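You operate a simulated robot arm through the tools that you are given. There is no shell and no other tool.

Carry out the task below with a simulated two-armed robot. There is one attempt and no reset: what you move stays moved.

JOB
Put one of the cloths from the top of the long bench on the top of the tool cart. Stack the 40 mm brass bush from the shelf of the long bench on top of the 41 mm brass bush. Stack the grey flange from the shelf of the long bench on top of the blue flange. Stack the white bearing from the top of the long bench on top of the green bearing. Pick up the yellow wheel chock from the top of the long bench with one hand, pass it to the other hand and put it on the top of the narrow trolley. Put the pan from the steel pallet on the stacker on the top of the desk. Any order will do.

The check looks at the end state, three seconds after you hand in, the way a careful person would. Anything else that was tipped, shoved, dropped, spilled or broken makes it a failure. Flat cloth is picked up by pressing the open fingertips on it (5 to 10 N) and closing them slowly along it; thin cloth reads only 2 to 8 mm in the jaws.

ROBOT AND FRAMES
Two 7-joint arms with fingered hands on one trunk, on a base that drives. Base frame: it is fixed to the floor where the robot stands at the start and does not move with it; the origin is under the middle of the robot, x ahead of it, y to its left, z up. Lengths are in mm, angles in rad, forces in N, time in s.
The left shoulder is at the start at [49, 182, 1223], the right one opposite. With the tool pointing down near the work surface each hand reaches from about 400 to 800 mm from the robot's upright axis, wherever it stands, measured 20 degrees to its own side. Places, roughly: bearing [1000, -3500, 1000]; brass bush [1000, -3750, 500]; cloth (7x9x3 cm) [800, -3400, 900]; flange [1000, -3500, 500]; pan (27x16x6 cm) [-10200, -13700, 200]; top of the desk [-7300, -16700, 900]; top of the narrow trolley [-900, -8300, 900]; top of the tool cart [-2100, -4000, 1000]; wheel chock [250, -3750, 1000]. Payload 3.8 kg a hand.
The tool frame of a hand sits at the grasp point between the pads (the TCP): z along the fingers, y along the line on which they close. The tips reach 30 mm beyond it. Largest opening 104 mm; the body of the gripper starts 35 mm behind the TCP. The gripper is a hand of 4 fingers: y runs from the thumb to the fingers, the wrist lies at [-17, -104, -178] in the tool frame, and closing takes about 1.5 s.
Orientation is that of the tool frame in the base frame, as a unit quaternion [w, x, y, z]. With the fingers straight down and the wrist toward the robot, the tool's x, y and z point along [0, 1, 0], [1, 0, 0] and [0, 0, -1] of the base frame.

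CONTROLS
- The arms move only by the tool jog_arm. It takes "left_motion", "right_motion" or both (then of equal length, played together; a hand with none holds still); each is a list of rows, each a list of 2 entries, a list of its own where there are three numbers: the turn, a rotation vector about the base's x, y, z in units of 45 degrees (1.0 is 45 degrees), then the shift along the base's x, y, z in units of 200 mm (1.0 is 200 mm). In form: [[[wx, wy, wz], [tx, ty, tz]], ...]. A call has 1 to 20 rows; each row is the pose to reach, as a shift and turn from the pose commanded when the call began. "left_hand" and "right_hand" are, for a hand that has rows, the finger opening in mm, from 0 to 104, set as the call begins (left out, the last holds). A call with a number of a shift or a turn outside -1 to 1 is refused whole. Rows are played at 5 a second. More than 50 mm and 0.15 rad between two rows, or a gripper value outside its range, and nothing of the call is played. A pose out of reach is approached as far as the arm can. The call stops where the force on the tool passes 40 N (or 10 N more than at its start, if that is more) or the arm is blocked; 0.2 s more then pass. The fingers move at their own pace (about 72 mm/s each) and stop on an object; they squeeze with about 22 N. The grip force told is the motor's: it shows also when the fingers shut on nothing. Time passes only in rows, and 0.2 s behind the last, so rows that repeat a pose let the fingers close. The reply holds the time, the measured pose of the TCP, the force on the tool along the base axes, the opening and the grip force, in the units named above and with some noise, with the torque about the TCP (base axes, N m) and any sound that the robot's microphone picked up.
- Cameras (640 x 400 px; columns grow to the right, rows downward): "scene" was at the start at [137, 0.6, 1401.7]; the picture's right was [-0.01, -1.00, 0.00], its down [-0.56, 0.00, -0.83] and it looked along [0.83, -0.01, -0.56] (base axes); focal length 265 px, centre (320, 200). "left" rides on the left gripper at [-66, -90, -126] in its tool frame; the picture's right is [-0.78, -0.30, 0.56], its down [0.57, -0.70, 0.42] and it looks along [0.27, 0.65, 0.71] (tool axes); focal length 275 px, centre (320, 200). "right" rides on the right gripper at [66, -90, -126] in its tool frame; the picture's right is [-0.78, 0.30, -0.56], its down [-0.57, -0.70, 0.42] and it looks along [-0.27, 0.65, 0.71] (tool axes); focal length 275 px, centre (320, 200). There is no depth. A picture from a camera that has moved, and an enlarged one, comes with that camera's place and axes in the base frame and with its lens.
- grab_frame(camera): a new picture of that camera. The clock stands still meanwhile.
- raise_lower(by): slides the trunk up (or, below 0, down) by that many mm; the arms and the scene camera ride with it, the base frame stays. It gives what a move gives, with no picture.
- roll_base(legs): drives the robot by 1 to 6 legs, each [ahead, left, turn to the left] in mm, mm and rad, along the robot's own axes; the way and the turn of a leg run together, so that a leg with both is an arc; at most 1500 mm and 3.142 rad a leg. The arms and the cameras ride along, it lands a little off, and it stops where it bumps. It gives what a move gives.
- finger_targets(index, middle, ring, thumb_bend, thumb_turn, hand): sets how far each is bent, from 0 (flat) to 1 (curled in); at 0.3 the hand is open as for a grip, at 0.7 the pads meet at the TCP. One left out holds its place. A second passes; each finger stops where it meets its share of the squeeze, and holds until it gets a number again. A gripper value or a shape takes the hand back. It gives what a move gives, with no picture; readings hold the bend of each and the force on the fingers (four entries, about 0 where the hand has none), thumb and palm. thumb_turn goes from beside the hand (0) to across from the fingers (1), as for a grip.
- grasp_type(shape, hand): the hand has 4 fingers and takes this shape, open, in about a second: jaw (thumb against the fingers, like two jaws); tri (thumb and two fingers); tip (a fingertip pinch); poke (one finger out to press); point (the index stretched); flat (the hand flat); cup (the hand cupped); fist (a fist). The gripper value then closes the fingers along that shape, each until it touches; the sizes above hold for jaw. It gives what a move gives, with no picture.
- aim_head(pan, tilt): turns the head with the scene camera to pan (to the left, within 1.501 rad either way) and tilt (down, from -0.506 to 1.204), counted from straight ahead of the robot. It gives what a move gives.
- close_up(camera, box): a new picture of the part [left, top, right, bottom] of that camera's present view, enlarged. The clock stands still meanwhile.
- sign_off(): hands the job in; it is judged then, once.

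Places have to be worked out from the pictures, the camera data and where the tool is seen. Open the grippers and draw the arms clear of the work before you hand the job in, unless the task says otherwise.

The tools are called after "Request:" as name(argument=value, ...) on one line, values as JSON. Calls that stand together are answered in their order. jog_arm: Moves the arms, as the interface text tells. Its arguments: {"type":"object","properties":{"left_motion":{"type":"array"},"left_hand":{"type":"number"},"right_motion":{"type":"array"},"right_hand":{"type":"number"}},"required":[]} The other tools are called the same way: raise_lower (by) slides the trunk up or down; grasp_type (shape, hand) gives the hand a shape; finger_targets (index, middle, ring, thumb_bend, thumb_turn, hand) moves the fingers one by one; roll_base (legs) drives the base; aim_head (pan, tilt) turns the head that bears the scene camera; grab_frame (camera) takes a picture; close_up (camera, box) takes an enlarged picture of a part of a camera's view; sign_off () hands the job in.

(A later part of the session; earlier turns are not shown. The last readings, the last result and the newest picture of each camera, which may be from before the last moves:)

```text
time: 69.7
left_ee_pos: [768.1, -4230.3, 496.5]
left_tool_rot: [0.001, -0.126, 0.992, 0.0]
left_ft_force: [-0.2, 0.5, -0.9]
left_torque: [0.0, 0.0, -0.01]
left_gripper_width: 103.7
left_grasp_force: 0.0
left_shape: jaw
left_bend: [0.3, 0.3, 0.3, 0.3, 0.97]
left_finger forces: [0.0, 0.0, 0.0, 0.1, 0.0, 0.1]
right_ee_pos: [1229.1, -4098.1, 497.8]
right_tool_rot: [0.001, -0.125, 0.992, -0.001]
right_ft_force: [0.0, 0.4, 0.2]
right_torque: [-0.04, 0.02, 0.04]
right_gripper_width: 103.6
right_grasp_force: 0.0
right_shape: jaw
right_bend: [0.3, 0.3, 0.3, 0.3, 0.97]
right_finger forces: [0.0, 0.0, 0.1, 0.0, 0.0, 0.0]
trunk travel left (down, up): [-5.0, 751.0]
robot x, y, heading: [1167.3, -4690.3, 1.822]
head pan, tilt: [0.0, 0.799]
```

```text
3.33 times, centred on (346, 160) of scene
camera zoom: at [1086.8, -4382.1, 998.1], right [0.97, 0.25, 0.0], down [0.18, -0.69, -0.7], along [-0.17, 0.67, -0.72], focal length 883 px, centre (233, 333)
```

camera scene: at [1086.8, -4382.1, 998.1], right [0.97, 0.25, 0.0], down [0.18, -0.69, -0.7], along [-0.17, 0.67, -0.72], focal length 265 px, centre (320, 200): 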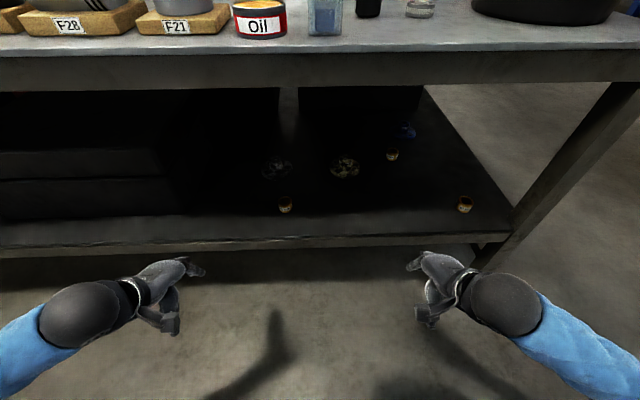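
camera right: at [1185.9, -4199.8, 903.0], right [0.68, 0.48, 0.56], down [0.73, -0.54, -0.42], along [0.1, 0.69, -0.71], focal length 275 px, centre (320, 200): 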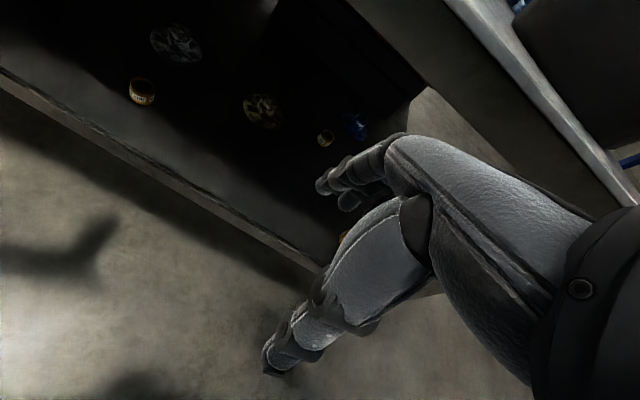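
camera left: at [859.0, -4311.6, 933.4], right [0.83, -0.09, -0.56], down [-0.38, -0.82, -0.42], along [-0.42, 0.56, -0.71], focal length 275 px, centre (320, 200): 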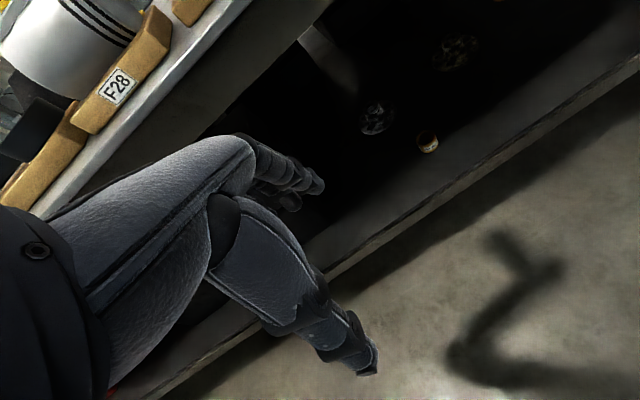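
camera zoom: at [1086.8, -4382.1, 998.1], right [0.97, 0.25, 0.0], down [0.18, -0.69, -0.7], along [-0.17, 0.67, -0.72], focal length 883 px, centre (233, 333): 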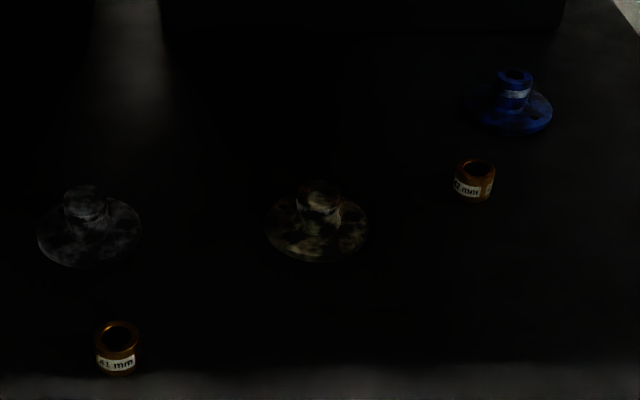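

Shelf top is ≈350, bushes ≈33 high. The right forearm would crowd the corner leg, so I'll use the left hand: drive right along the bench, then in, so the left hand hovers over the 40 mm bush.

Request:
roll_base(legs=[[0, -742, 0.014], [340, 0, 0]])

Request:
aim_head(pan=0.4, tilt=0.9)

Request:
grab_frame(camera="scene")

Request:
grab_frame(camera="left")

```text
time: 75.4
left_ee_pos: [1368.7, -3723.7, 495.6]
left_tool_rot: [0.0, -0.138, 0.99, 0.0]
left_ft_force: [-0.5, 1.2, -0.3]
left_torque: [0.03, 0.0, 0.03]
left_gripper_width: 103.6
left_grasp_force: 0.0
left_shape: jaw
left_bend: [0.3, 0.3, 0.3, 0.3, 0.97]
left_finger forces: [0.0, 0.0, 0.1, 0.0, 0.1, 0.0]
right_ee_pos: [1826.7, -3581.6, 497.9]
right_tool_rot: [0.0, -0.137, 0.991, -0.001]
right_ft_force: [0.2, 0.8, 0.4]
right_torque: [-0.01, -0.01, -0.02]
right_gripper_width: 103.8
right_grasp_force: 0.0
right_shape: jaw
right_bend: [0.3, 0.3, 0.3, 0.3, 0.97]
right_finger forces: [0.0, 0.0, 0.0, 0.0, 0.0, 0.0]
trunk travel left (down, up): [-5.0, 751.0]
robot x, y, heading: [1773.3, -4174.2, 1.847]
head pan, tilt: [0.0, 0.799]
```

```text
time: 76.3
left_ee_pos: [1369.7, -3722.7, 496.5]
left_tool_rot: [0.0, -0.138, 0.99, -0.001]
left_ft_force: [-0.2, -0.2, -0.4]
left_torque: [-0.01, -0.03, 0.0]
left_gripper_width: 103.5
left_grasp_force: 0.1
left_shape: jaw
left_bend: [0.3, 0.3, 0.3, 0.3, 0.97]
left_finger forces: [0.0, 0.0, 0.1, 0.0, 0.0, 0.0]
right_ee_pos: [1826.6, -3580.3, 497.6]
right_tool_rot: [0.001, -0.137, 0.991, -0.001]
right_ft_force: [0.6, -0.6, 0.6]
right_torque: [0.02, -0.01, 0.0]
right_gripper_width: 103.9
right_grasp_force: 0.2
right_shape: jaw
right_bend: [0.3, 0.3, 0.3, 0.3, 0.97]
right_finger forces: [0.0, 0.0, 0.0, 0.1, 0.1, 0.0]
trunk travel left (down, up): [-5.0, 751.0]
robot x, y, heading: [1778.2, -4172.4, 1.843]
head pan, tilt: [0.4, 0.901]
```

```text
taken
camera scene: at [1665.8, -3886.4, 990.2], right [0.78, 0.62, 0.0], down [0.49, -0.61, -0.62], along [-0.39, 0.49, -0.78], focal length 265 px, centre (320, 200)
```

scene: 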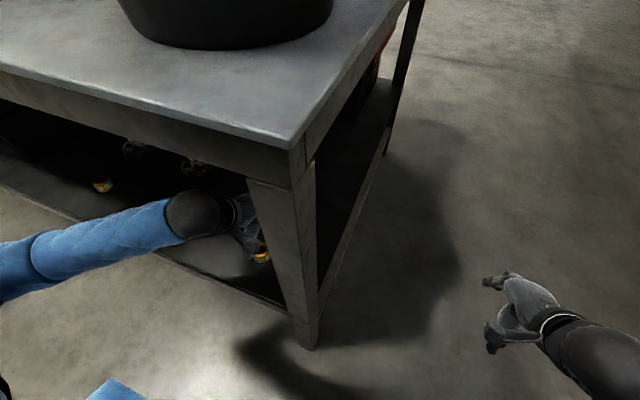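

```text
taken
camera left: at [1457.3, -3791.7, 621.3], right [0.83, -0.07, -0.56], down [-0.36, -0.83, -0.42], along [-0.43, 0.55, -0.71], focal length 275 px, centre (320, 200)
```

left: 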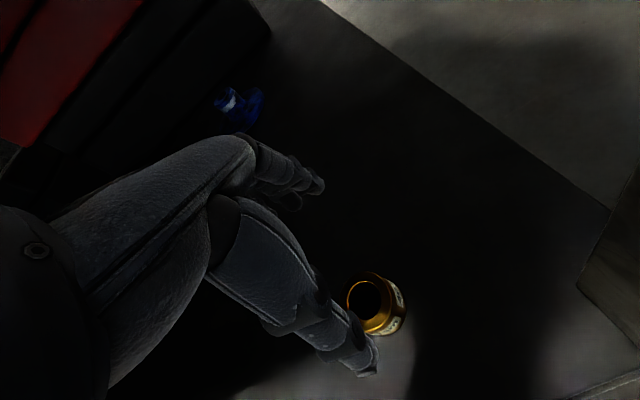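

The left-hand camera puts the 40 mm bush at about (1351,-3734), right between thumb and fingers. I shift onto it and go down to z≈440 to check.

Request:
jog_arm(left_motion=[[[0, 0, 0], [-0.05, -0.03, -0.1]], [[0, 0, 0], [-0.09, -0.055, -0.28]]])

Request:
grab_frame(camera="left")

```text
time: 76.9
left_ee_pos: [1349.9, -3732.2, 441.4]
left_tool_rot: [0.001, -0.138, 0.99, 0.0]
left_ft_force: [-0.1, -0.6, 1.0]
left_torque: [-0.02, 0.01, -0.05]
left_gripper_width: 103.9
left_grasp_force: 0.1
left_shape: jaw
left_bend: [0.3, 0.3, 0.3, 0.3, 0.97]
left_finger forces: [0.0, 0.0, 0.0, 0.1, 0.0, 0.0]
right_ee_pos: [1827.4, -3581.8, 498.1]
right_tool_rot: [0.0, -0.137, 0.991, -0.001]
right_ft_force: [-0.4, 0.2, 0.7]
right_torque: [0.0, -0.01, -0.01]
right_gripper_width: 103.8
right_grasp_force: 0.0
right_shape: jaw
right_bend: [0.3, 0.3, 0.3, 0.3, 0.97]
right_finger forces: [0.1, 0.1, 0.0, 0.0, 0.0, 0.0]
trunk travel left (down, up): [-5.0, 751.0]
robot x, y, heading: [1775.5, -4172.6, 1.849]
head pan, tilt: [0.4, 0.901]
```

```text
taken
camera left: at [1438.8, -3801.4, 566.3], right [0.83, -0.07, -0.56], down [-0.36, -0.83, -0.42], along [-0.43, 0.55, -0.71], focal length 275 px, centre (320, 200)
```

left: 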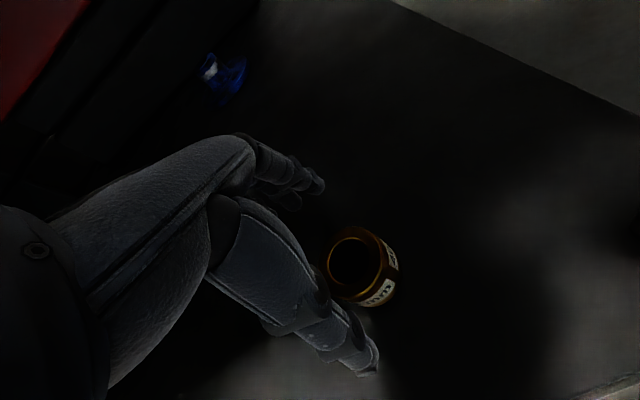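

The bush is centred within ~5 mm. I go down further to z≈393, watching force.

Request:
jog_arm(left_motion=[[[0, 0, 0], [0.01, 0, -0.12]], [[0, 0, 0], [0.015, 0, -0.24]]])

Request:
grab_frame(camera="left")

```text
time: 77.4
left_ee_pos: [1349.4, -3724.0, 427.7]
left_tool_rot: [-0.002, -0.137, 0.99, 0.02]
left_ft_force: [3.3, -5.4, 22.0]
left_torque: [0.63, 0.34, -0.06]
left_gripper_width: 101.4
left_grasp_force: 0.0
left_shape: jaw
left_bend: [0.3, 0.3, 0.3, 0.25, 0.97]
left_finger forces: [0.1, 18.1, 0.0, 0.1, 3.9, 0.0]
right_ee_pos: [1827.3, -3580.4, 499.4]
right_tool_rot: [0.0, -0.137, 0.991, 0.0]
right_ft_force: [0.1, 0.8, 0.4]
right_torque: [-0.01, -0.02, -0.02]
right_gripper_width: 103.8
right_grasp_force: 0.1
right_shape: jaw
right_bend: [0.3, 0.3, 0.3, 0.3, 0.97]
right_finger forces: [0.1, 0.0, 0.0, 0.1, 0.0, 0.1]
trunk travel left (down, up): [-5.0, 751.0]
robot x, y, heading: [1774.9, -4171.7, 1.848]
head pan, tilt: [0.4, 0.901]
stopped in row 2 (left hand): the force on the tool passed its limit at 52 N (the readings are from after the stop); the commanded pose is now the measured one
```

```text
taken
camera left: at [1438.9, -3798.0, 548.3], right [0.82, -0.05, -0.57], down [-0.37, -0.81, -0.45], along [-0.44, 0.58, -0.69], focal length 275 px, centre (320, 200)
```

left: 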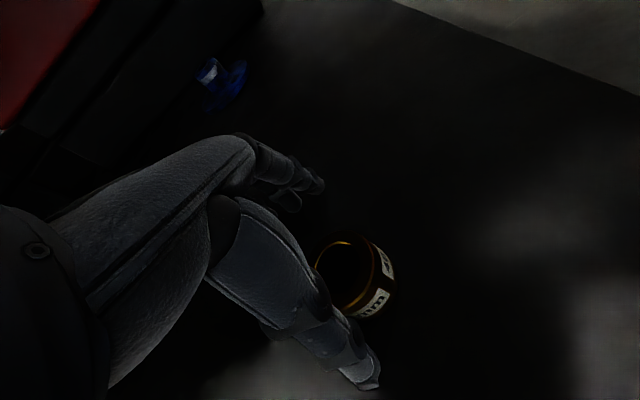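

The middle fingertip met the shelf: shelf is at z≈397, so bush top is ≈428 (this also fits the 41 mm diameter), and the bush centre is then nearer (1374,-3747). I lift, straighten the hand, shift there and look.

Request:
jog_arm(left_motion=[[[-0.05, -0.012, 0.003], [0, 0, 0.2]], [[-0.05, -0.012, 0.003], [0.12, -0.115, 0.24]], [[-0.05, -0.012, 0.003], [0.123, -0.115, 0.24]]])

Request:
grab_frame(camera="left")

```text
time: 78.2
left_ee_pos: [1373.4, -3750.4, 468.7]
left_tool_rot: [0.0, -0.139, 0.99, -0.007]
left_ft_force: [-0.4, -0.6, 0.6]
left_torque: [-0.01, 0.04, 0.04]
left_gripper_width: 104.0
left_grasp_force: 0.1
left_shape: jaw
left_bend: [0.3, 0.3, 0.3, 0.3, 0.97]
left_finger forces: [0.1, 0.1, 0.1, 0.0, 0.0, 0.1]
right_ee_pos: [1825.5, -3581.4, 497.7]
right_tool_rot: [0.001, -0.138, 0.99, -0.001]
right_ft_force: [0.3, 0.1, 0.4]
right_torque: [-0.02, 0.02, 0.02]
right_gripper_width: 103.7
right_grasp_force: 0.1
right_shape: jaw
right_bend: [0.3, 0.3, 0.3, 0.3, 0.97]
right_finger forces: [0.1, 0.0, 0.0, 0.0, 0.0, 0.0]
trunk travel left (down, up): [-5.0, 751.0]
robot x, y, heading: [1774.7, -4173.6, 1.844]
head pan, tilt: [0.4, 0.901]
```

```text
taken
camera left: at [1462.4, -3816.6, 594.9], right [0.83, -0.08, -0.55], down [-0.36, -0.84, -0.41], along [-0.43, 0.54, -0.72], focal length 275 px, centre (320, 200)
```

left: 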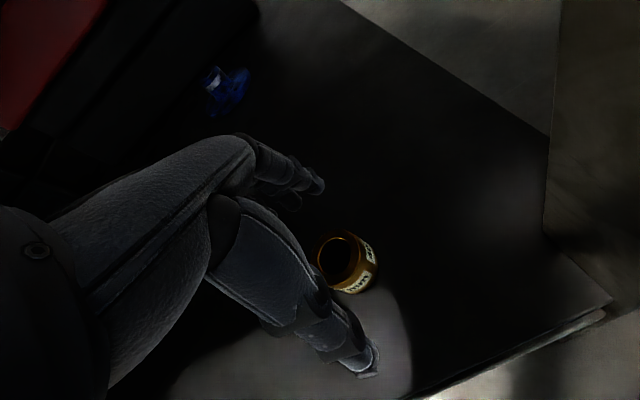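

Now the ray through the bush top meets z=428 at (1374,-3748), right under the TCP. I descend to z≈436 and close.

Request:
jog_arm(left_motion=[[[0, 0, 0], [0, 0.01, -0.08]], [[0, 0, 0], [0, 0.01, -0.165]]])

Request:
jog_arm(left_motion=[[[0, 0, 0], [0, 0, 0]], [[0, 0, 0], [0, 0, 0]], [[0, 0, 0], [0, 0, 0]], [[0, 0, 0], [0, 0, 0]], [[0, 0, 0], [0, 0, 0]], [[0, 0, 0], [0, 0, 0]], [[0, 0, 0], [0, 0, 0]], [[0, 0, 0], [0, 0, 0]]], left_hand=25)

Request:
grab_frame(camera="left")

```text
time: 78.8
left_ee_pos: [1374.3, -3746.2, 436.5]
left_tool_rot: [0.0, -0.139, 0.99, -0.006]
left_ft_force: [-0.3, 0.1, 1.0]
left_torque: [-0.01, 0.03, 0.01]
left_gripper_width: 103.9
left_grasp_force: 0.0
left_shape: jaw
left_bend: [0.3, 0.3, 0.3, 0.3, 0.97]
left_finger forces: [0.0, 0.0, 0.0, 0.0, 0.0, 0.0]
right_ee_pos: [1825.0, -3581.1, 498.1]
right_tool_rot: [0.0, -0.137, 0.991, -0.001]
right_ft_force: [0.3, -0.1, -0.8]
right_torque: [-0.01, -0.01, -0.01]
right_gripper_width: 103.4
right_grasp_force: 0.1
right_shape: jaw
right_bend: [0.3, 0.3, 0.3, 0.3, 0.97]
right_finger forces: [0.1, 0.1, 0.1, 0.1, 0.1, 0.0]
trunk travel left (down, up): [-5.0, 751.0]
robot x, y, heading: [1774.2, -4174.9, 1.847]
head pan, tilt: [0.4, 0.901]
```

```text
time: 80.6
left_ee_pos: [1372.3, -3746.8, 436.3]
left_tool_rot: [0.0, -0.139, 0.99, -0.006]
left_ft_force: [0.6, 0.2, 0.3]
left_torque: [0.0, 0.02, 0.02]
left_gripper_width: 34.3
left_grasp_force: 21.6
left_shape: jaw
left_bend: [0.74, 0.51, 0.56, 0.73, 1.0]
left_finger forces: [11.3, 7.8, 0.0, 0.1, 18.3, 0.1]
right_ee_pos: [1826.0, -3582.3, 498.3]
right_tool_rot: [0.0, -0.137, 0.991, -0.001]
right_ft_force: [0.6, -0.2, 0.1]
right_torque: [0.03, 0.01, 0.03]
right_gripper_width: 103.8
right_grasp_force: 0.1
right_shape: jaw
right_bend: [0.3, 0.3, 0.3, 0.3, 0.97]
right_finger forces: [0.0, 0.1, 0.0, 0.1, 0.0, 0.0]
trunk travel left (down, up): [-5.0, 751.0]
robot x, y, heading: [1774.8, -4179.9, 1.846]
head pan, tilt: [0.4, 0.901]
```

```text
taken
camera left: at [1461.6, -3813.6, 562.5], right [0.83, -0.08, -0.55], down [-0.36, -0.84, -0.41], along [-0.43, 0.54, -0.72], focal length 275 px, centre (320, 200)
```

left: 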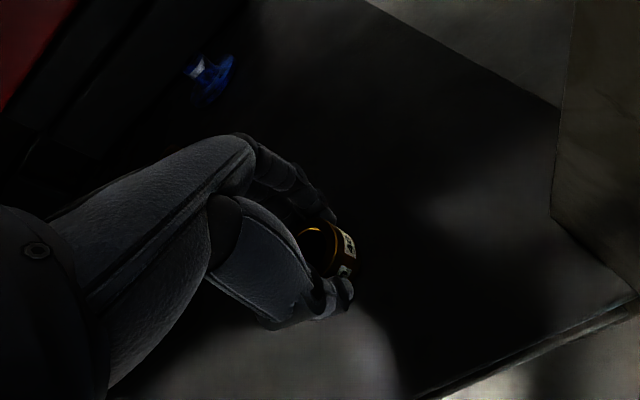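

The bush is gripped (21.6 N, thumb against two fingers). I lift 70 mm and check it stays level.

Request:
jog_arm(left_motion=[[[0, 0, 0], [0, 0, 0.1]], [[0, 0, 0], [0, 0, 0.22]], [[0, 0, 0], [0, 0, 0.35]]])

Request:
close_up(camera="left", box=[220, 150, 420, 350])

Request:
grab_frame(camera="scene")

```text
time: 81.4
left_ee_pos: [1372.3, -3746.6, 507.0]
left_tool_rot: [0.0, -0.138, 0.99, -0.006]
left_ft_force: [0.3, 0.0, -2.1]
left_torque: [0.04, -0.03, -0.01]
left_gripper_width: 34.1
left_grasp_force: 21.7
left_shape: jaw
left_bend: [0.74, 0.51, 0.56, 0.73, 1.0]
left_finger forces: [11.4, 7.8, 0.0, 0.1, 18.2, 0.0]
right_ee_pos: [1825.9, -3580.3, 497.5]
right_tool_rot: [0.0, -0.138, 0.99, 0.0]
right_ft_force: [-0.6, -0.7, 0.4]
right_torque: [0.03, 0.0, 0.01]
right_gripper_width: 103.7
right_grasp_force: 0.1
right_shape: jaw
right_bend: [0.3, 0.3, 0.3, 0.3, 0.97]
right_finger forces: [0.0, 0.0, 0.0, 0.0, 0.0, 0.0]
trunk travel left (down, up): [-5.0, 751.0]
robot x, y, heading: [1775.2, -4173.1, 1.847]
head pan, tilt: [0.4, 0.901]
```

```text
2.00 times, centred on (320, 250) of left
camera zoom: at [1461.4, -3814.4, 632.4], right [0.83, -0.08, -0.55], down [-0.36, -0.84, -0.41], along [-0.43, 0.54, -0.72], focal length 551 px, centre (320, 100)
```

zoom: 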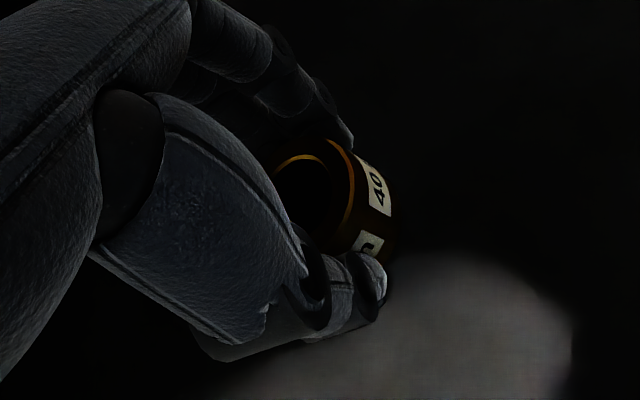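

```text
taken
camera scene: at [1665.5, -3886.5, 990.2], right [0.78, 0.63, 0.0], down [0.49, -0.61, -0.62], along [-0.39, 0.48, -0.78], focal length 265 px, centre (320, 200)
```

scene: 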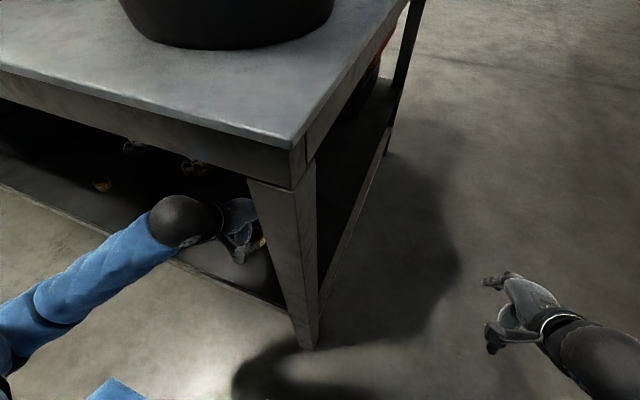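

The bush is held. I back out, slide left toward the 41 mm bush and come in only part way so the right forearm stays clear of the leg.

Request:
roll_base(legs=[[-300, 0, 0], [0, 541, 0], [220, 0, 0]])

Request:
aim_head(pan=0.3, tilt=0.9)

Request:
grab_frame(camera="scene")

Request:
grab_frame(camera="left")

```text
time: 87.4
left_ee_pos: [896.1, -3958.8, 506.1]
left_tool_rot: [0.0, -0.132, 0.991, -0.007]
left_ft_force: [0.0, -0.7, -1.9]
left_torque: [-0.03, -0.02, 0.0]
left_gripper_width: 33.9
left_grasp_force: 22.1
left_shape: jaw
left_bend: [0.74, 0.51, 0.56, 0.74, 1.0]
left_finger forces: [11.3, 7.8, 0.0, 0.0, 18.1, 0.0]
right_ee_pos: [1354.3, -3797.6, 498.5]
right_tool_rot: [0.0, -0.13, 0.991, 0.0]
right_ft_force: [0.1, 0.0, -0.2]
right_torque: [0.0, 0.08, 0.01]
right_gripper_width: 103.5
right_grasp_force: 0.1
right_shape: jaw
right_bend: [0.3, 0.3, 0.3, 0.3, 0.97]
right_finger forces: [0.1, 0.0, 0.0, 0.0, 0.0, 0.1]
trunk travel left (down, up): [-5.0, 751.0]
robot x, y, heading: [1291.5, -4388.7, 1.834]
head pan, tilt: [0.4, 0.901]
```

```text
time: 88.0
left_ee_pos: [896.7, -3958.4, 506.7]
left_tool_rot: [0.001, -0.133, 0.991, -0.008]
left_ft_force: [-0.8, -0.3, -2.4]
left_torque: [0.03, 0.02, 0.02]
left_gripper_width: 34.1
left_grasp_force: 22.3
left_shape: jaw
left_bend: [0.74, 0.51, 0.56, 0.74, 1.0]
left_finger forces: [11.4, 7.9, 0.0, 0.0, 18.3, 0.0]
right_ee_pos: [1352.5, -3799.3, 498.5]
right_tool_rot: [0.0, -0.129, 0.992, 0.0]
right_ft_force: [0.3, -0.4, -0.2]
right_torque: [-0.02, 0.01, 0.0]
right_gripper_width: 103.7
right_grasp_force: 0.0
right_shape: jaw
right_bend: [0.3, 0.3, 0.3, 0.3, 0.97]
right_finger forces: [0.1, 0.0, 0.0, 0.1, 0.0, 0.1]
trunk travel left (down, up): [-5.0, 751.0]
robot x, y, heading: [1295.8, -4392.8, 1.836]
head pan, tilt: [0.3, 0.901]
```

```text
taken
camera scene: at [1193.7, -4097.3, 990.2], right [0.85, 0.53, 0.0], down [0.42, -0.66, -0.62], along [-0.33, 0.53, -0.78], focal length 265 px, centre (320, 200)
```

scene: 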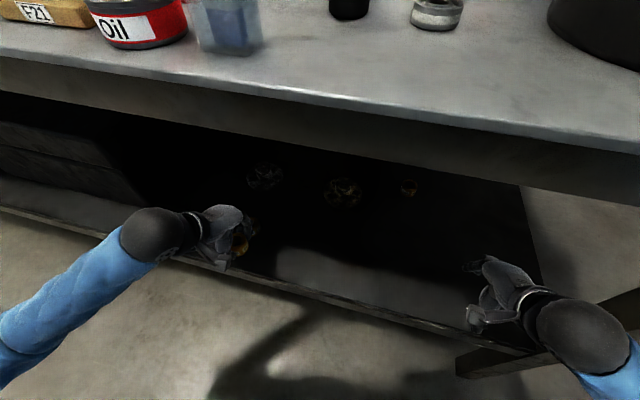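

```text
taken
camera left: at [984.6, -4026.3, 632.0], right [0.83, -0.09, -0.55], down [-0.37, -0.83, -0.41], along [-0.42, 0.55, -0.72], focal length 275 px, centre (320, 200)
```

left: 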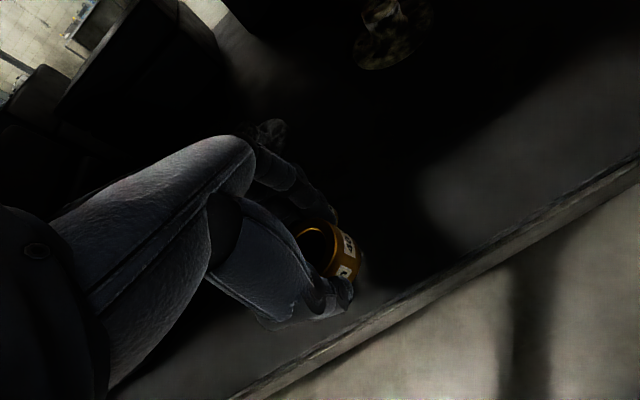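

The held bush hides the lower one from both cameras. I swing the left hand 100 mm to the left to see the 41 mm bush.

Request:
jog_arm(left_motion=[[[0, 0, 0], [-0.16, -0.044, 0.03]], [[0, 0, 0], [-0.32, -0.087, 0.05]], [[0, 0, 0], [-0.48, -0.131, 0.05]]])

Request:
grab_frame(camera="left")

Request:
close_up(camera="scene", box=[160, 180, 320, 280])

```text
time: 88.8
left_ee_pos: [800.9, -3985.4, 516.6]
left_tool_rot: [0.001, -0.13, 0.991, -0.007]
left_ft_force: [0.5, 0.3, -3.2]
left_torque: [-0.04, 0.02, -0.01]
left_gripper_width: 33.8
left_grasp_force: 22.0
left_shape: jaw
left_bend: [0.74, 0.51, 0.56, 0.74, 1.0]
left_finger forces: [11.4, 8.2, 0.0, 0.0, 18.1, 0.1]
right_ee_pos: [1353.6, -3798.0, 498.6]
right_tool_rot: [0.0, -0.129, 0.992, -0.001]
right_ft_force: [0.4, -0.2, -0.1]
right_torque: [-0.02, 0.02, 0.0]
right_gripper_width: 103.7
right_grasp_force: 0.0
right_shape: jaw
right_bend: [0.3, 0.3, 0.3, 0.3, 0.97]
right_finger forces: [0.0, 0.1, 0.1, 0.0, 0.0, 0.0]
trunk travel left (down, up): [-5.0, 751.0]
robot x, y, heading: [1293.6, -4389.9, 1.83]
head pan, tilt: [0.3, 0.901]
```

```text
taken
camera left: at [887.9, -4053.7, 642.5], right [0.83, -0.09, -0.55], down [-0.37, -0.83, -0.41], along [-0.42, 0.55, -0.72], focal length 275 px, centre (320, 200)
```

left: 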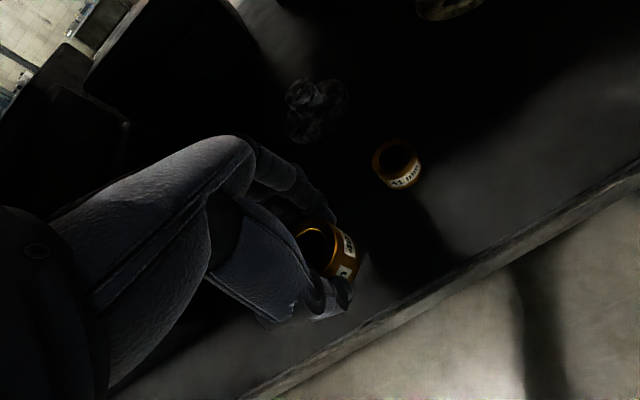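

```text
4.00 times, centred on (240, 230) of scene
camera zoom: at [1193.8, -4097.2, 990.2], right [0.85, 0.53, 0.0], down [0.42, -0.66, -0.62], along [-0.33, 0.53, -0.78], focal length 1059 px, centre (640, 80)
```

zoom: 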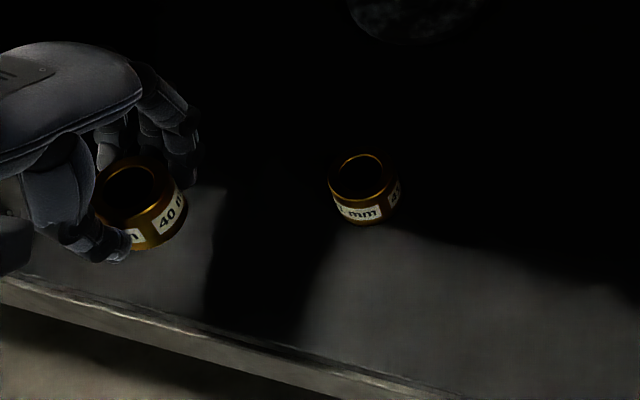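

Both bushes are now seen: 41 mm at (850,-3881), and the held one sits about 4 mm beyond the TCP. I move over it at the same height, then check.

Request:
jog_arm(left_motion=[[[0, 0, 0], [0.08, 0.167, 0]], [[0, 0, 0], [0.165, 0.335, 0]], [[0, 0, 0], [0.248, 0.502, 0]], [[0, 0, 0], [0.248, 0.502, -0.1]]])

Request:
close_up(camera="scene", box=[190, 180, 310, 260])

Request:
close_up(camera="left", box=[220, 180, 420, 320])

```text
time: 89.8
left_ee_pos: [851.0, -3883.7, 496.2]
left_tool_rot: [0.0, -0.131, 0.991, -0.007]
left_ft_force: [0.6, 0.1, -2.9]
left_torque: [0.04, -0.01, -0.02]
left_gripper_width: 33.9
left_grasp_force: 21.6
left_shape: jaw
left_bend: [0.74, 0.51, 0.56, 0.74, 1.0]
left_finger forces: [11.4, 8.4, 0.1, 0.1, 18.3, 0.0]
right_ee_pos: [1353.0, -3799.5, 498.5]
right_tool_rot: [0.001, -0.129, 0.992, -0.001]
right_ft_force: [0.5, 0.2, -0.8]
right_torque: [-0.01, 0.02, 0.0]
right_gripper_width: 103.6
right_grasp_force: 0.0
right_shape: jaw
right_bend: [0.3, 0.3, 0.3, 0.3, 0.97]
right_finger forces: [0.1, 0.0, 0.0, 0.1, 0.1, 0.2]
trunk travel left (down, up): [-5.0, 751.0]
robot x, y, heading: [1292.2, -4389.1, 1.834]
head pan, tilt: [0.3, 0.901]
```

```text
5.00 times, centred on (250, 220) of scene
camera zoom: at [1193.8, -4097.1, 990.1], right [0.85, 0.53, 0.0], down [0.42, -0.66, -0.62], along [-0.33, 0.53, -0.78], focal length 1324 px, centre (670, 100)
```

zoom: 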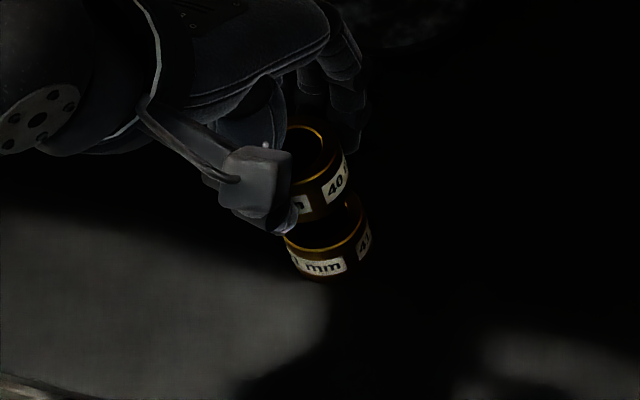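

```text
2.86 times, centred on (320, 250) of left
camera zoom: at [939.3, -3951.2, 622.5], right [0.83, -0.09, -0.55], down [-0.37, -0.83, -0.41], along [-0.42, 0.55, -0.72], focal length 786 px, centre (320, 57)
```

zoom: 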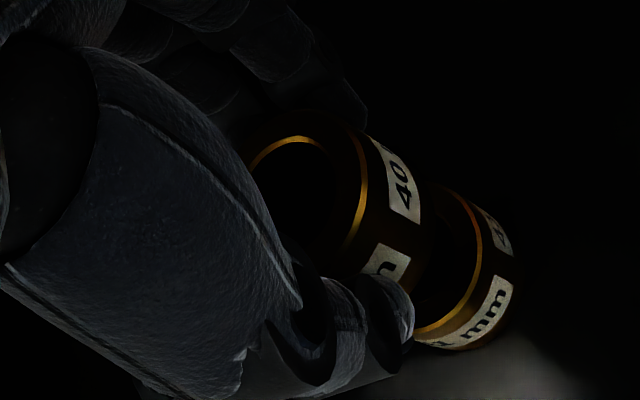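

The alignment in the scene view matches what a centred stack predicts. I lower to just above contact, then creep down until force shows.

Request:
jog_arm(left_motion=[[[0, 0, 0], [0, 0, -0.07]], [[0, 0, 0], [0, 0, -0.12]], [[0, 0, 0], [0, 0, -0.135]], [[0, 0, 0], [0, 0, -0.145]]])

Request:
close_up(camera="scene", box=[190, 180, 310, 260])

```text
time: 90.8
left_ee_pos: [849.8, -3883.1, 468.8]
left_tool_rot: [-0.001, -0.131, 0.991, -0.005]
left_ft_force: [-0.1, -0.5, 1.2]
left_torque: [0.04, 0.04, 0.01]
left_gripper_width: 34.0
left_grasp_force: 21.8
left_shape: jaw
left_bend: [0.74, 0.51, 0.56, 0.74, 1.0]
left_finger forces: [11.3, 8.2, 0.0, 0.0, 18.7, 0.0]
right_ee_pos: [1352.3, -3798.9, 498.3]
right_tool_rot: [0.0, -0.13, 0.992, -0.001]
right_ft_force: [0.1, -0.4, 0.7]
right_torque: [-0.01, 0.0, 0.01]
right_gripper_width: 103.5
right_grasp_force: 0.1
right_shape: jaw
right_bend: [0.3, 0.3, 0.3, 0.3, 0.97]
right_finger forces: [0.0, 0.0, 0.0, 0.0, 0.0, 0.0]
trunk travel left (down, up): [-5.0, 751.0]
robot x, y, heading: [1296.5, -4390.7, 1.828]
head pan, tilt: [0.3, 0.901]
```

```text
5.00 times, centred on (250, 220) of scene
camera zoom: at [1193.9, -4097.5, 990.3], right [0.85, 0.53, 0.0], down [0.42, -0.66, -0.62], along [-0.33, 0.53, -0.78], focal length 1324 px, centre (670, 100)
```

zoom: 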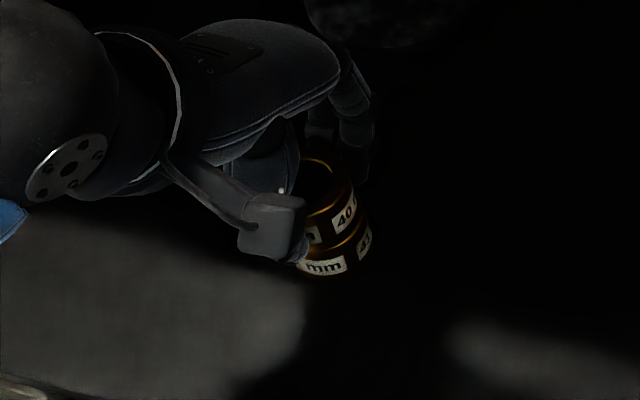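

Contact is made (force changed by ~4 N) and the bushes line up. I open the hand in place.

Request:
jog_arm(left_motion=[[[0, 0, 0], [0, 0, 0]], [[0, 0, 0], [0, 0, 0]], [[0, 0, 0], [0, 0, 0]], [[0, 0, 0], [0, 0, 0]]], left_hand=90)

Request:
close_up(camera="scene", box=[190, 180, 310, 260])

Request:
close_up(camera="left", box=[220, 180, 420, 320])

```text
time: 91.8
left_ee_pos: [851.0, -3882.6, 467.1]
left_tool_rot: [0.0, -0.131, 0.991, -0.006]
left_ft_force: [-0.2, 0.7, 1.1]
left_torque: [-0.01, 0.0, 0.04]
left_gripper_width: 89.9
left_grasp_force: 0.0
left_shape: jaw
left_bend: [0.28, 0.33, 0.31, 0.37, 0.98]
left_finger forces: [0.0, 0.0, 0.0, 0.1, 0.0, 0.0]
right_ee_pos: [1352.7, -3798.6, 496.9]
right_tool_rot: [-0.001, -0.13, 0.992, -0.001]
right_ft_force: [0.5, -0.2, -0.1]
right_torque: [-0.02, 0.0, 0.02]
right_gripper_width: 103.7
right_grasp_force: 0.1
right_shape: jaw
right_bend: [0.3, 0.3, 0.3, 0.3, 0.97]
right_finger forces: [0.0, 0.0, 0.1, 0.0, 0.0, 0.0]
trunk travel left (down, up): [-5.0, 751.0]
robot x, y, heading: [1290.7, -4391.0, 1.832]
head pan, tilt: [0.3, 0.901]
```

```text
5.00 times, centred on (250, 220) of scene
camera zoom: at [1193.8, -4097.4, 990.2], right [0.85, 0.53, 0.0], down [0.42, -0.66, -0.62], along [-0.33, 0.53, -0.78], focal length 1324 px, centre (670, 100)
```

zoom: 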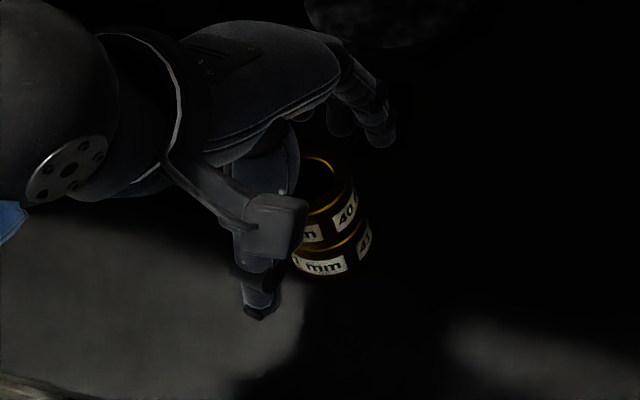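

```text
2.86 times, centred on (320, 250) of left
camera zoom: at [937.9, -3951.5, 593.8], right [0.83, -0.09, -0.55], down [-0.37, -0.83, -0.41], along [-0.42, 0.55, -0.72], focal length 786 px, centre (320, 57)
```

zoom: 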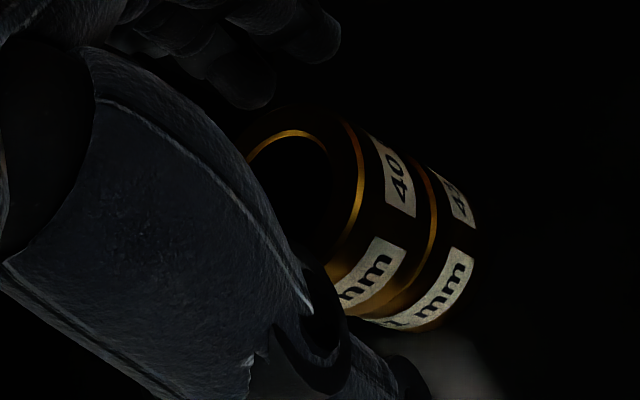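

The 40 mm bush stands squarely on the 41 mm bush. I lift straight off to z≈540 and then move the base in and left toward the grey flange at about (758,-3716).

Request:
jog_arm(left_motion=[[[0, 0, 0], [0, 0, 0.08]], [[0, 0, 0], [0, 0, 0.2]], [[0, 0, 0], [0, 0, 0.36]]], left_hand=104)

Request:
roll_base(legs=[[130, 90, 0]])

Request:
grab_frame(camera="left")

Request:
grab_frame(camera="scene")

```text
time: 92.7
left_ee_pos: [850.4, -3883.1, 539.9]
left_tool_rot: [-0.001, -0.131, 0.991, -0.007]
left_ft_force: [-0.5, -0.3, 1.2]
left_torque: [0.03, -0.01, 0.0]
left_gripper_width: 103.7
left_grasp_force: 0.0
left_shape: jaw
left_bend: [0.3, 0.3, 0.3, 0.3, 0.97]
left_finger forces: [0.0, 0.0, 0.0, 0.0, 0.1, 0.0]
right_ee_pos: [1352.6, -3798.6, 498.7]
right_tool_rot: [0.0, -0.13, 0.992, 0.0]
right_ft_force: [0.5, -0.3, 0.9]
right_torque: [0.02, 0.0, 0.01]
right_gripper_width: 103.3
right_grasp_force: 0.0
right_shape: jaw
right_bend: [0.3, 0.3, 0.3, 0.3, 0.97]
right_finger forces: [0.0, 0.0, 0.0, 0.0, 0.1, 0.1]
trunk travel left (down, up): [-5.0, 751.0]
robot x, y, heading: [1294.6, -4392.2, 1.831]
head pan, tilt: [0.3, 0.901]
```

```text
time: 94.1
left_ee_pos: [729.5, -3780.3, 538.6]
left_tool_rot: [-0.001, -0.132, 0.991, -0.006]
left_ft_force: [0.3, 0.0, -0.7]
left_torque: [-0.01, 0.01, 0.01]
left_gripper_width: 103.8
left_grasp_force: 0.1
left_shape: jaw
left_bend: [0.3, 0.3, 0.3, 0.3, 0.97]
left_finger forces: [0.1, 0.0, 0.1, 0.0, 0.0, 0.1]
right_ee_pos: [1231.2, -3695.2, 498.1]
right_tool_rot: [0.0, -0.131, 0.991, -0.001]
right_ft_force: [0.3, 0.4, -0.5]
right_torque: [-0.02, -0.02, 0.0]
right_gripper_width: 103.7
right_grasp_force: 0.0
right_shape: jaw
right_bend: [0.3, 0.3, 0.3, 0.3, 0.97]
right_finger forces: [0.1, 0.0, 0.0, 0.0, 0.0, 0.0]
trunk travel left (down, up): [-5.0, 751.0]
robot x, y, heading: [1173.2, -4283.9, 1.836]
head pan, tilt: [0.3, 0.901]
```

```text
taken
camera left: at [816.6, -3848.7, 665.2], right [0.83, -0.09, -0.55], down [-0.37, -0.83, -0.41], along [-0.42, 0.55, -0.72], focal length 275 px, centre (320, 200)
```

left: 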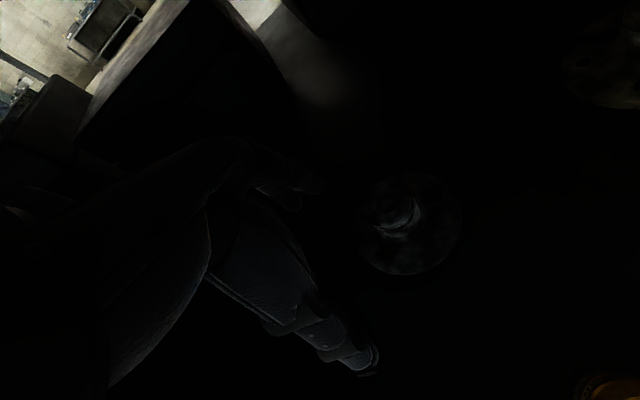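

```text
taken
camera scene: at [1072.6, -3993.5, 990.2], right [0.85, 0.53, 0.0], down [0.42, -0.66, -0.62], along [-0.33, 0.53, -0.78], focal length 265 px, centre (320, 200)
```

scene: 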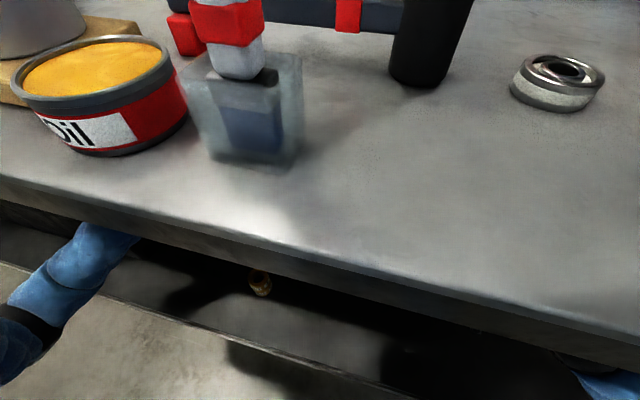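

The grey flange shows dimly in the left camera at (410,225). I enlarge it.

Request:
close_up(camera="left", box=[330, 150, 490, 300])

Request:
close_up(camera="scene", box=[220, 240, 300, 310])

```text
2.67 times, centred on (410, 225) of left
camera zoom: at [816.6, -3848.7, 665.2], right [0.83, -0.09, -0.55], down [-0.37, -0.83, -0.41], along [-0.42, 0.55, -0.72], focal length 734 px, centre (80, 133)
```

zoom: 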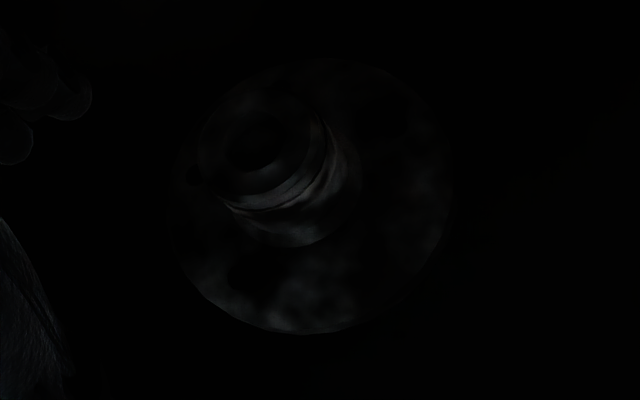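

```text
5.71 times, centred on (260, 275) of scene
camera zoom: at [1072.6, -3993.5, 990.2], right [0.85, 0.53, 0.0], down [0.42, -0.66, -0.62], along [-0.33, 0.53, -0.78], focal length 1513 px, centre (663, -229)
```

zoom: 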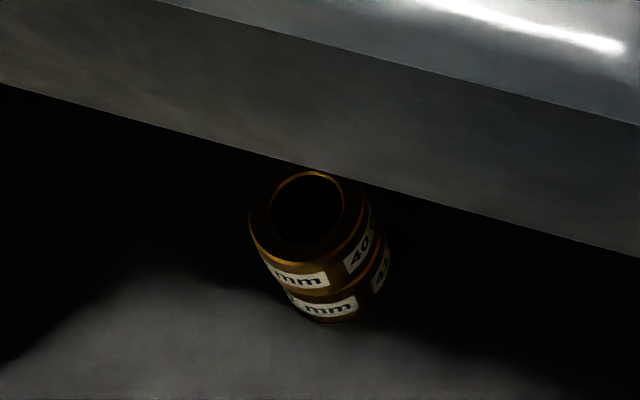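

The stack stands true. The grey flange centre is about (763,-3725), hub top z≈455, hub ~42 mm. I move the hand over it and partly down.

Request:
jog_arm(left_motion=[[[0, 0, 0], [0.08, 0.13, 0]], [[0, 0, 0], [0.168, 0.276, 0]], [[0, 0, 0], [0.168, 0.276, -0.12]], [[0, 0, 0], [0.168, 0.276, -0.2]]])

Request:
close_up(camera="left", box=[220, 150, 440, 350])

```text
time: 95.1
left_ee_pos: [763.3, -3725.3, 498.5]
left_tool_rot: [0.001, -0.131, 0.991, -0.006]
left_ft_force: [-0.2, 0.3, 0.0]
left_torque: [0.02, 0.03, 0.0]
left_gripper_width: 103.6
left_grasp_force: 0.1
left_shape: jaw
left_bend: [0.3, 0.3, 0.3, 0.3, 0.97]
left_finger forces: [0.0, 0.0, 0.1, 0.1, 0.1, 0.0]
right_ee_pos: [1231.7, -3695.0, 498.5]
right_tool_rot: [0.0, -0.131, 0.991, -0.001]
right_ft_force: [0.3, -0.5, 0.7]
right_torque: [0.03, -0.01, 0.0]
right_gripper_width: 103.7
right_grasp_force: 0.0
right_shape: jaw
right_bend: [0.3, 0.3, 0.3, 0.3, 0.97]
right_finger forces: [0.0, 0.0, 0.0, 0.0, 0.0, 0.0]
trunk travel left (down, up): [-5.0, 751.0]
robot x, y, heading: [1171.7, -4283.5, 1.832]
head pan, tilt: [0.3, 0.901]
```

```text
2.00 times, centred on (330, 250) of left
camera zoom: at [851.4, -3793.5, 624.1], right [0.83, -0.09, -0.55], down [-0.37, -0.83, -0.41], along [-0.42, 0.55, -0.72], focal length 551 px, centre (300, 100)
```

zoom: 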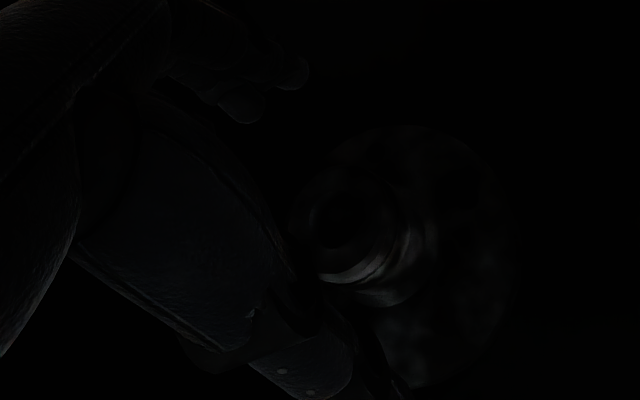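

The hub is at about (768,-3726); I shift 4 mm and go down to z≈447 around the hub.

Request:
jog_arm(left_motion=[[[0, 0, 0], [0.02, 0, -0.1]], [[0, 0, 0], [0.022, 0, -0.2]], [[0, 0, 0], [0.022, 0, -0.255]]])

Request:
close_up(camera="left", box=[220, 150, 440, 350])

```text
time: 95.9
left_ee_pos: [767.6, -3724.2, 449.1]
left_tool_rot: [-0.001, -0.131, 0.991, -0.006]
left_ft_force: [-0.4, -0.9, 0.3]
left_torque: [-0.01, -0.02, -0.01]
left_gripper_width: 103.7
left_grasp_force: 0.0
left_shape: jaw
left_bend: [0.3, 0.3, 0.3, 0.3, 0.97]
left_finger forces: [0.1, 0.0, 0.0, 0.0, 0.0, 0.1]
right_ee_pos: [1231.1, -3694.0, 498.3]
right_tool_rot: [0.0, -0.13, 0.992, -0.002]
right_ft_force: [-0.2, 0.1, -0.2]
right_torque: [0.03, 0.02, -0.01]
right_gripper_width: 103.9
right_grasp_force: 0.0
right_shape: jaw
right_bend: [0.3, 0.3, 0.3, 0.3, 0.97]
right_finger forces: [0.0, 0.1, 0.0, 0.1, 0.0, 0.1]
trunk travel left (down, up): [-5.0, 751.0]
robot x, y, heading: [1174.8, -4286.3, 1.833]
head pan, tilt: [0.3, 0.901]
```

```text
2.00 times, centred on (330, 250) of left
camera zoom: at [855.6, -3792.6, 574.9], right [0.83, -0.09, -0.55], down [-0.37, -0.83, -0.41], along [-0.42, 0.55, -0.72], focal length 551 px, centre (300, 100)
```

zoom: 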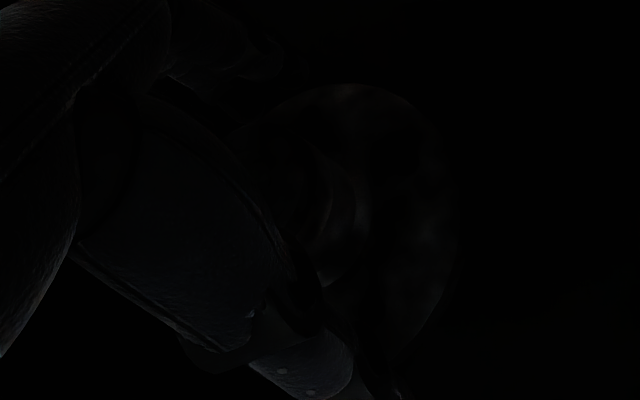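

No contact yet, the hub is between thumb and fingers. I close the hand.

Request:
jog_arm(left_motion=[[[0, 0, 0], [0, 0, 0]], [[0, 0, 0], [0, 0, 0]], [[0, 0, 0], [0, 0, 0]], [[0, 0, 0], [0, 0, 0]], [[0, 0, 0], [0, 0, 0]], [[0, 0, 0], [0, 0, 0]], [[0, 0, 0], [0, 0, 0]], [[0, 0, 0], [0, 0, 0]]], left_hand=15)

Request:
close_up(camera="left", box=[220, 150, 440, 350])

```text
time: 97.7
left_ee_pos: [768.0, -3725.8, 447.5]
left_tool_rot: [0.0, -0.131, 0.991, -0.006]
left_ft_force: [0.5, 0.2, 0.5]
left_torque: [0.01, -0.03, -0.01]
left_gripper_width: 33.1
left_grasp_force: 22.3
left_shape: jaw
left_bend: [0.74, 0.5, 0.57, 0.73, 1.0]
left_finger forces: [9.3, 7.8, 0.3, 0.0, 18.8, 0.1]
right_ee_pos: [1230.8, -3694.3, 498.2]
right_tool_rot: [0.0, -0.131, 0.991, -0.002]
right_ft_force: [-0.2, 0.4, -0.1]
right_torque: [-0.03, 0.0, 0.03]
right_gripper_width: 103.9
right_grasp_force: 0.1
right_shape: jaw
right_bend: [0.3, 0.3, 0.3, 0.3, 0.97]
right_finger forces: [0.0, 0.0, 0.1, 0.0, 0.0, 0.0]
trunk travel left (down, up): [-5.0, 751.0]
robot x, y, heading: [1169.3, -4283.1, 1.836]
head pan, tilt: [0.3, 0.901]
```

```text
2.00 times, centred on (330, 250) of left
camera zoom: at [855.5, -3792.5, 574.9], right [0.83, -0.09, -0.55], down [-0.37, -0.83, -0.41], along [-0.42, 0.55, -0.72], focal length 551 px, centre (300, 100)
```

zoom: 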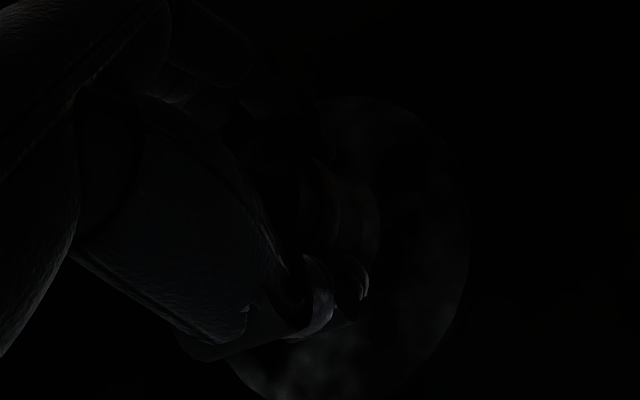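

Gripped on the hub (22 N). I lift to ~520, shift 70 mm left so the disc clears the bush stack, and check.

Request:
jog_arm(left_motion=[[[0, 0, 0], [0, 0, 0.12]], [[0, 0, 0], [0, 0, 0.25]], [[0, 0, 0], [-0.17, -0.046, 0.33]], [[0, 0, 0], [-0.34, -0.092, 0.37]]])

Request:
grab_frame(camera="left")

Request:
grab_frame(camera="scene")

```text
time: 98.7
left_ee_pos: [697.4, -3743.9, 521.4]
left_tool_rot: [-0.001, -0.131, 0.991, -0.007]
left_ft_force: [1.0, 0.1, -4.4]
left_torque: [-0.01, -0.08, 0.03]
left_gripper_width: 33.0
left_grasp_force: 21.8
left_shape: jaw
left_bend: [0.74, 0.5, 0.58, 0.73, 1.0]
left_finger forces: [9.4, 7.3, 1.9, 0.1, 18.9, 0.0]
right_ee_pos: [1231.2, -3694.5, 498.1]
right_tool_rot: [-0.001, -0.13, 0.991, -0.001]
right_ft_force: [0.2, -0.1, 0.6]
right_torque: [0.03, 0.03, -0.01]
right_gripper_width: 103.8
right_grasp_force: 0.0
right_shape: jaw
right_bend: [0.3, 0.3, 0.3, 0.3, 0.97]
right_finger forces: [0.0, 0.0, 0.0, 0.0, 0.0, 0.0]
trunk travel left (down, up): [-5.0, 751.0]
robot x, y, heading: [1169.7, -4286.7, 1.831]
head pan, tilt: [0.3, 0.901]
```

```text
taken
camera left: at [786.1, -3811.0, 647.1], right [0.83, -0.09, -0.55], down [-0.37, -0.83, -0.41], along [-0.42, 0.55, -0.72], focal length 275 px, centre (320, 200)
```

left: 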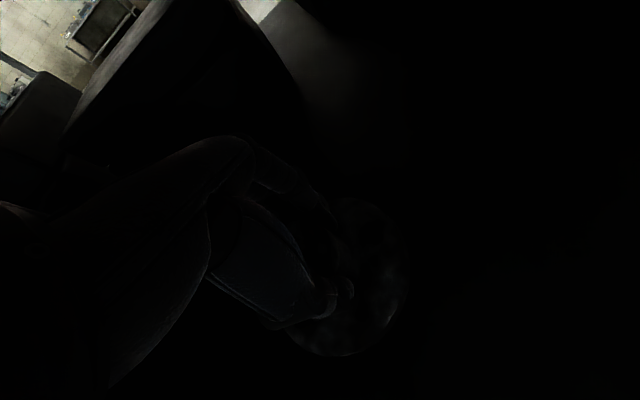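

```text
taken
camera scene: at [1072.5, -3993.2, 990.1], right [0.85, 0.53, 0.0], down [0.42, -0.66, -0.62], along [-0.33, 0.53, -0.78], focal length 265 px, centre (320, 200)
```

scene: 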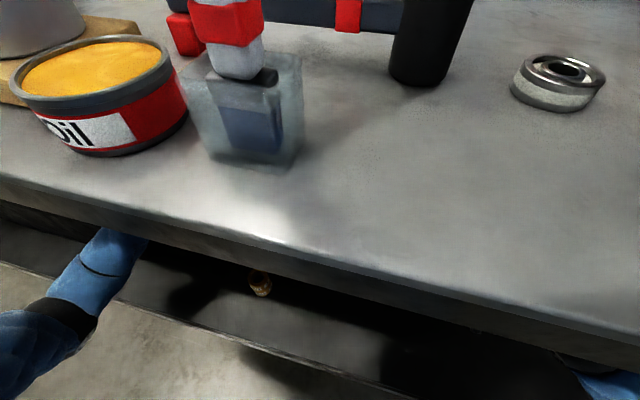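

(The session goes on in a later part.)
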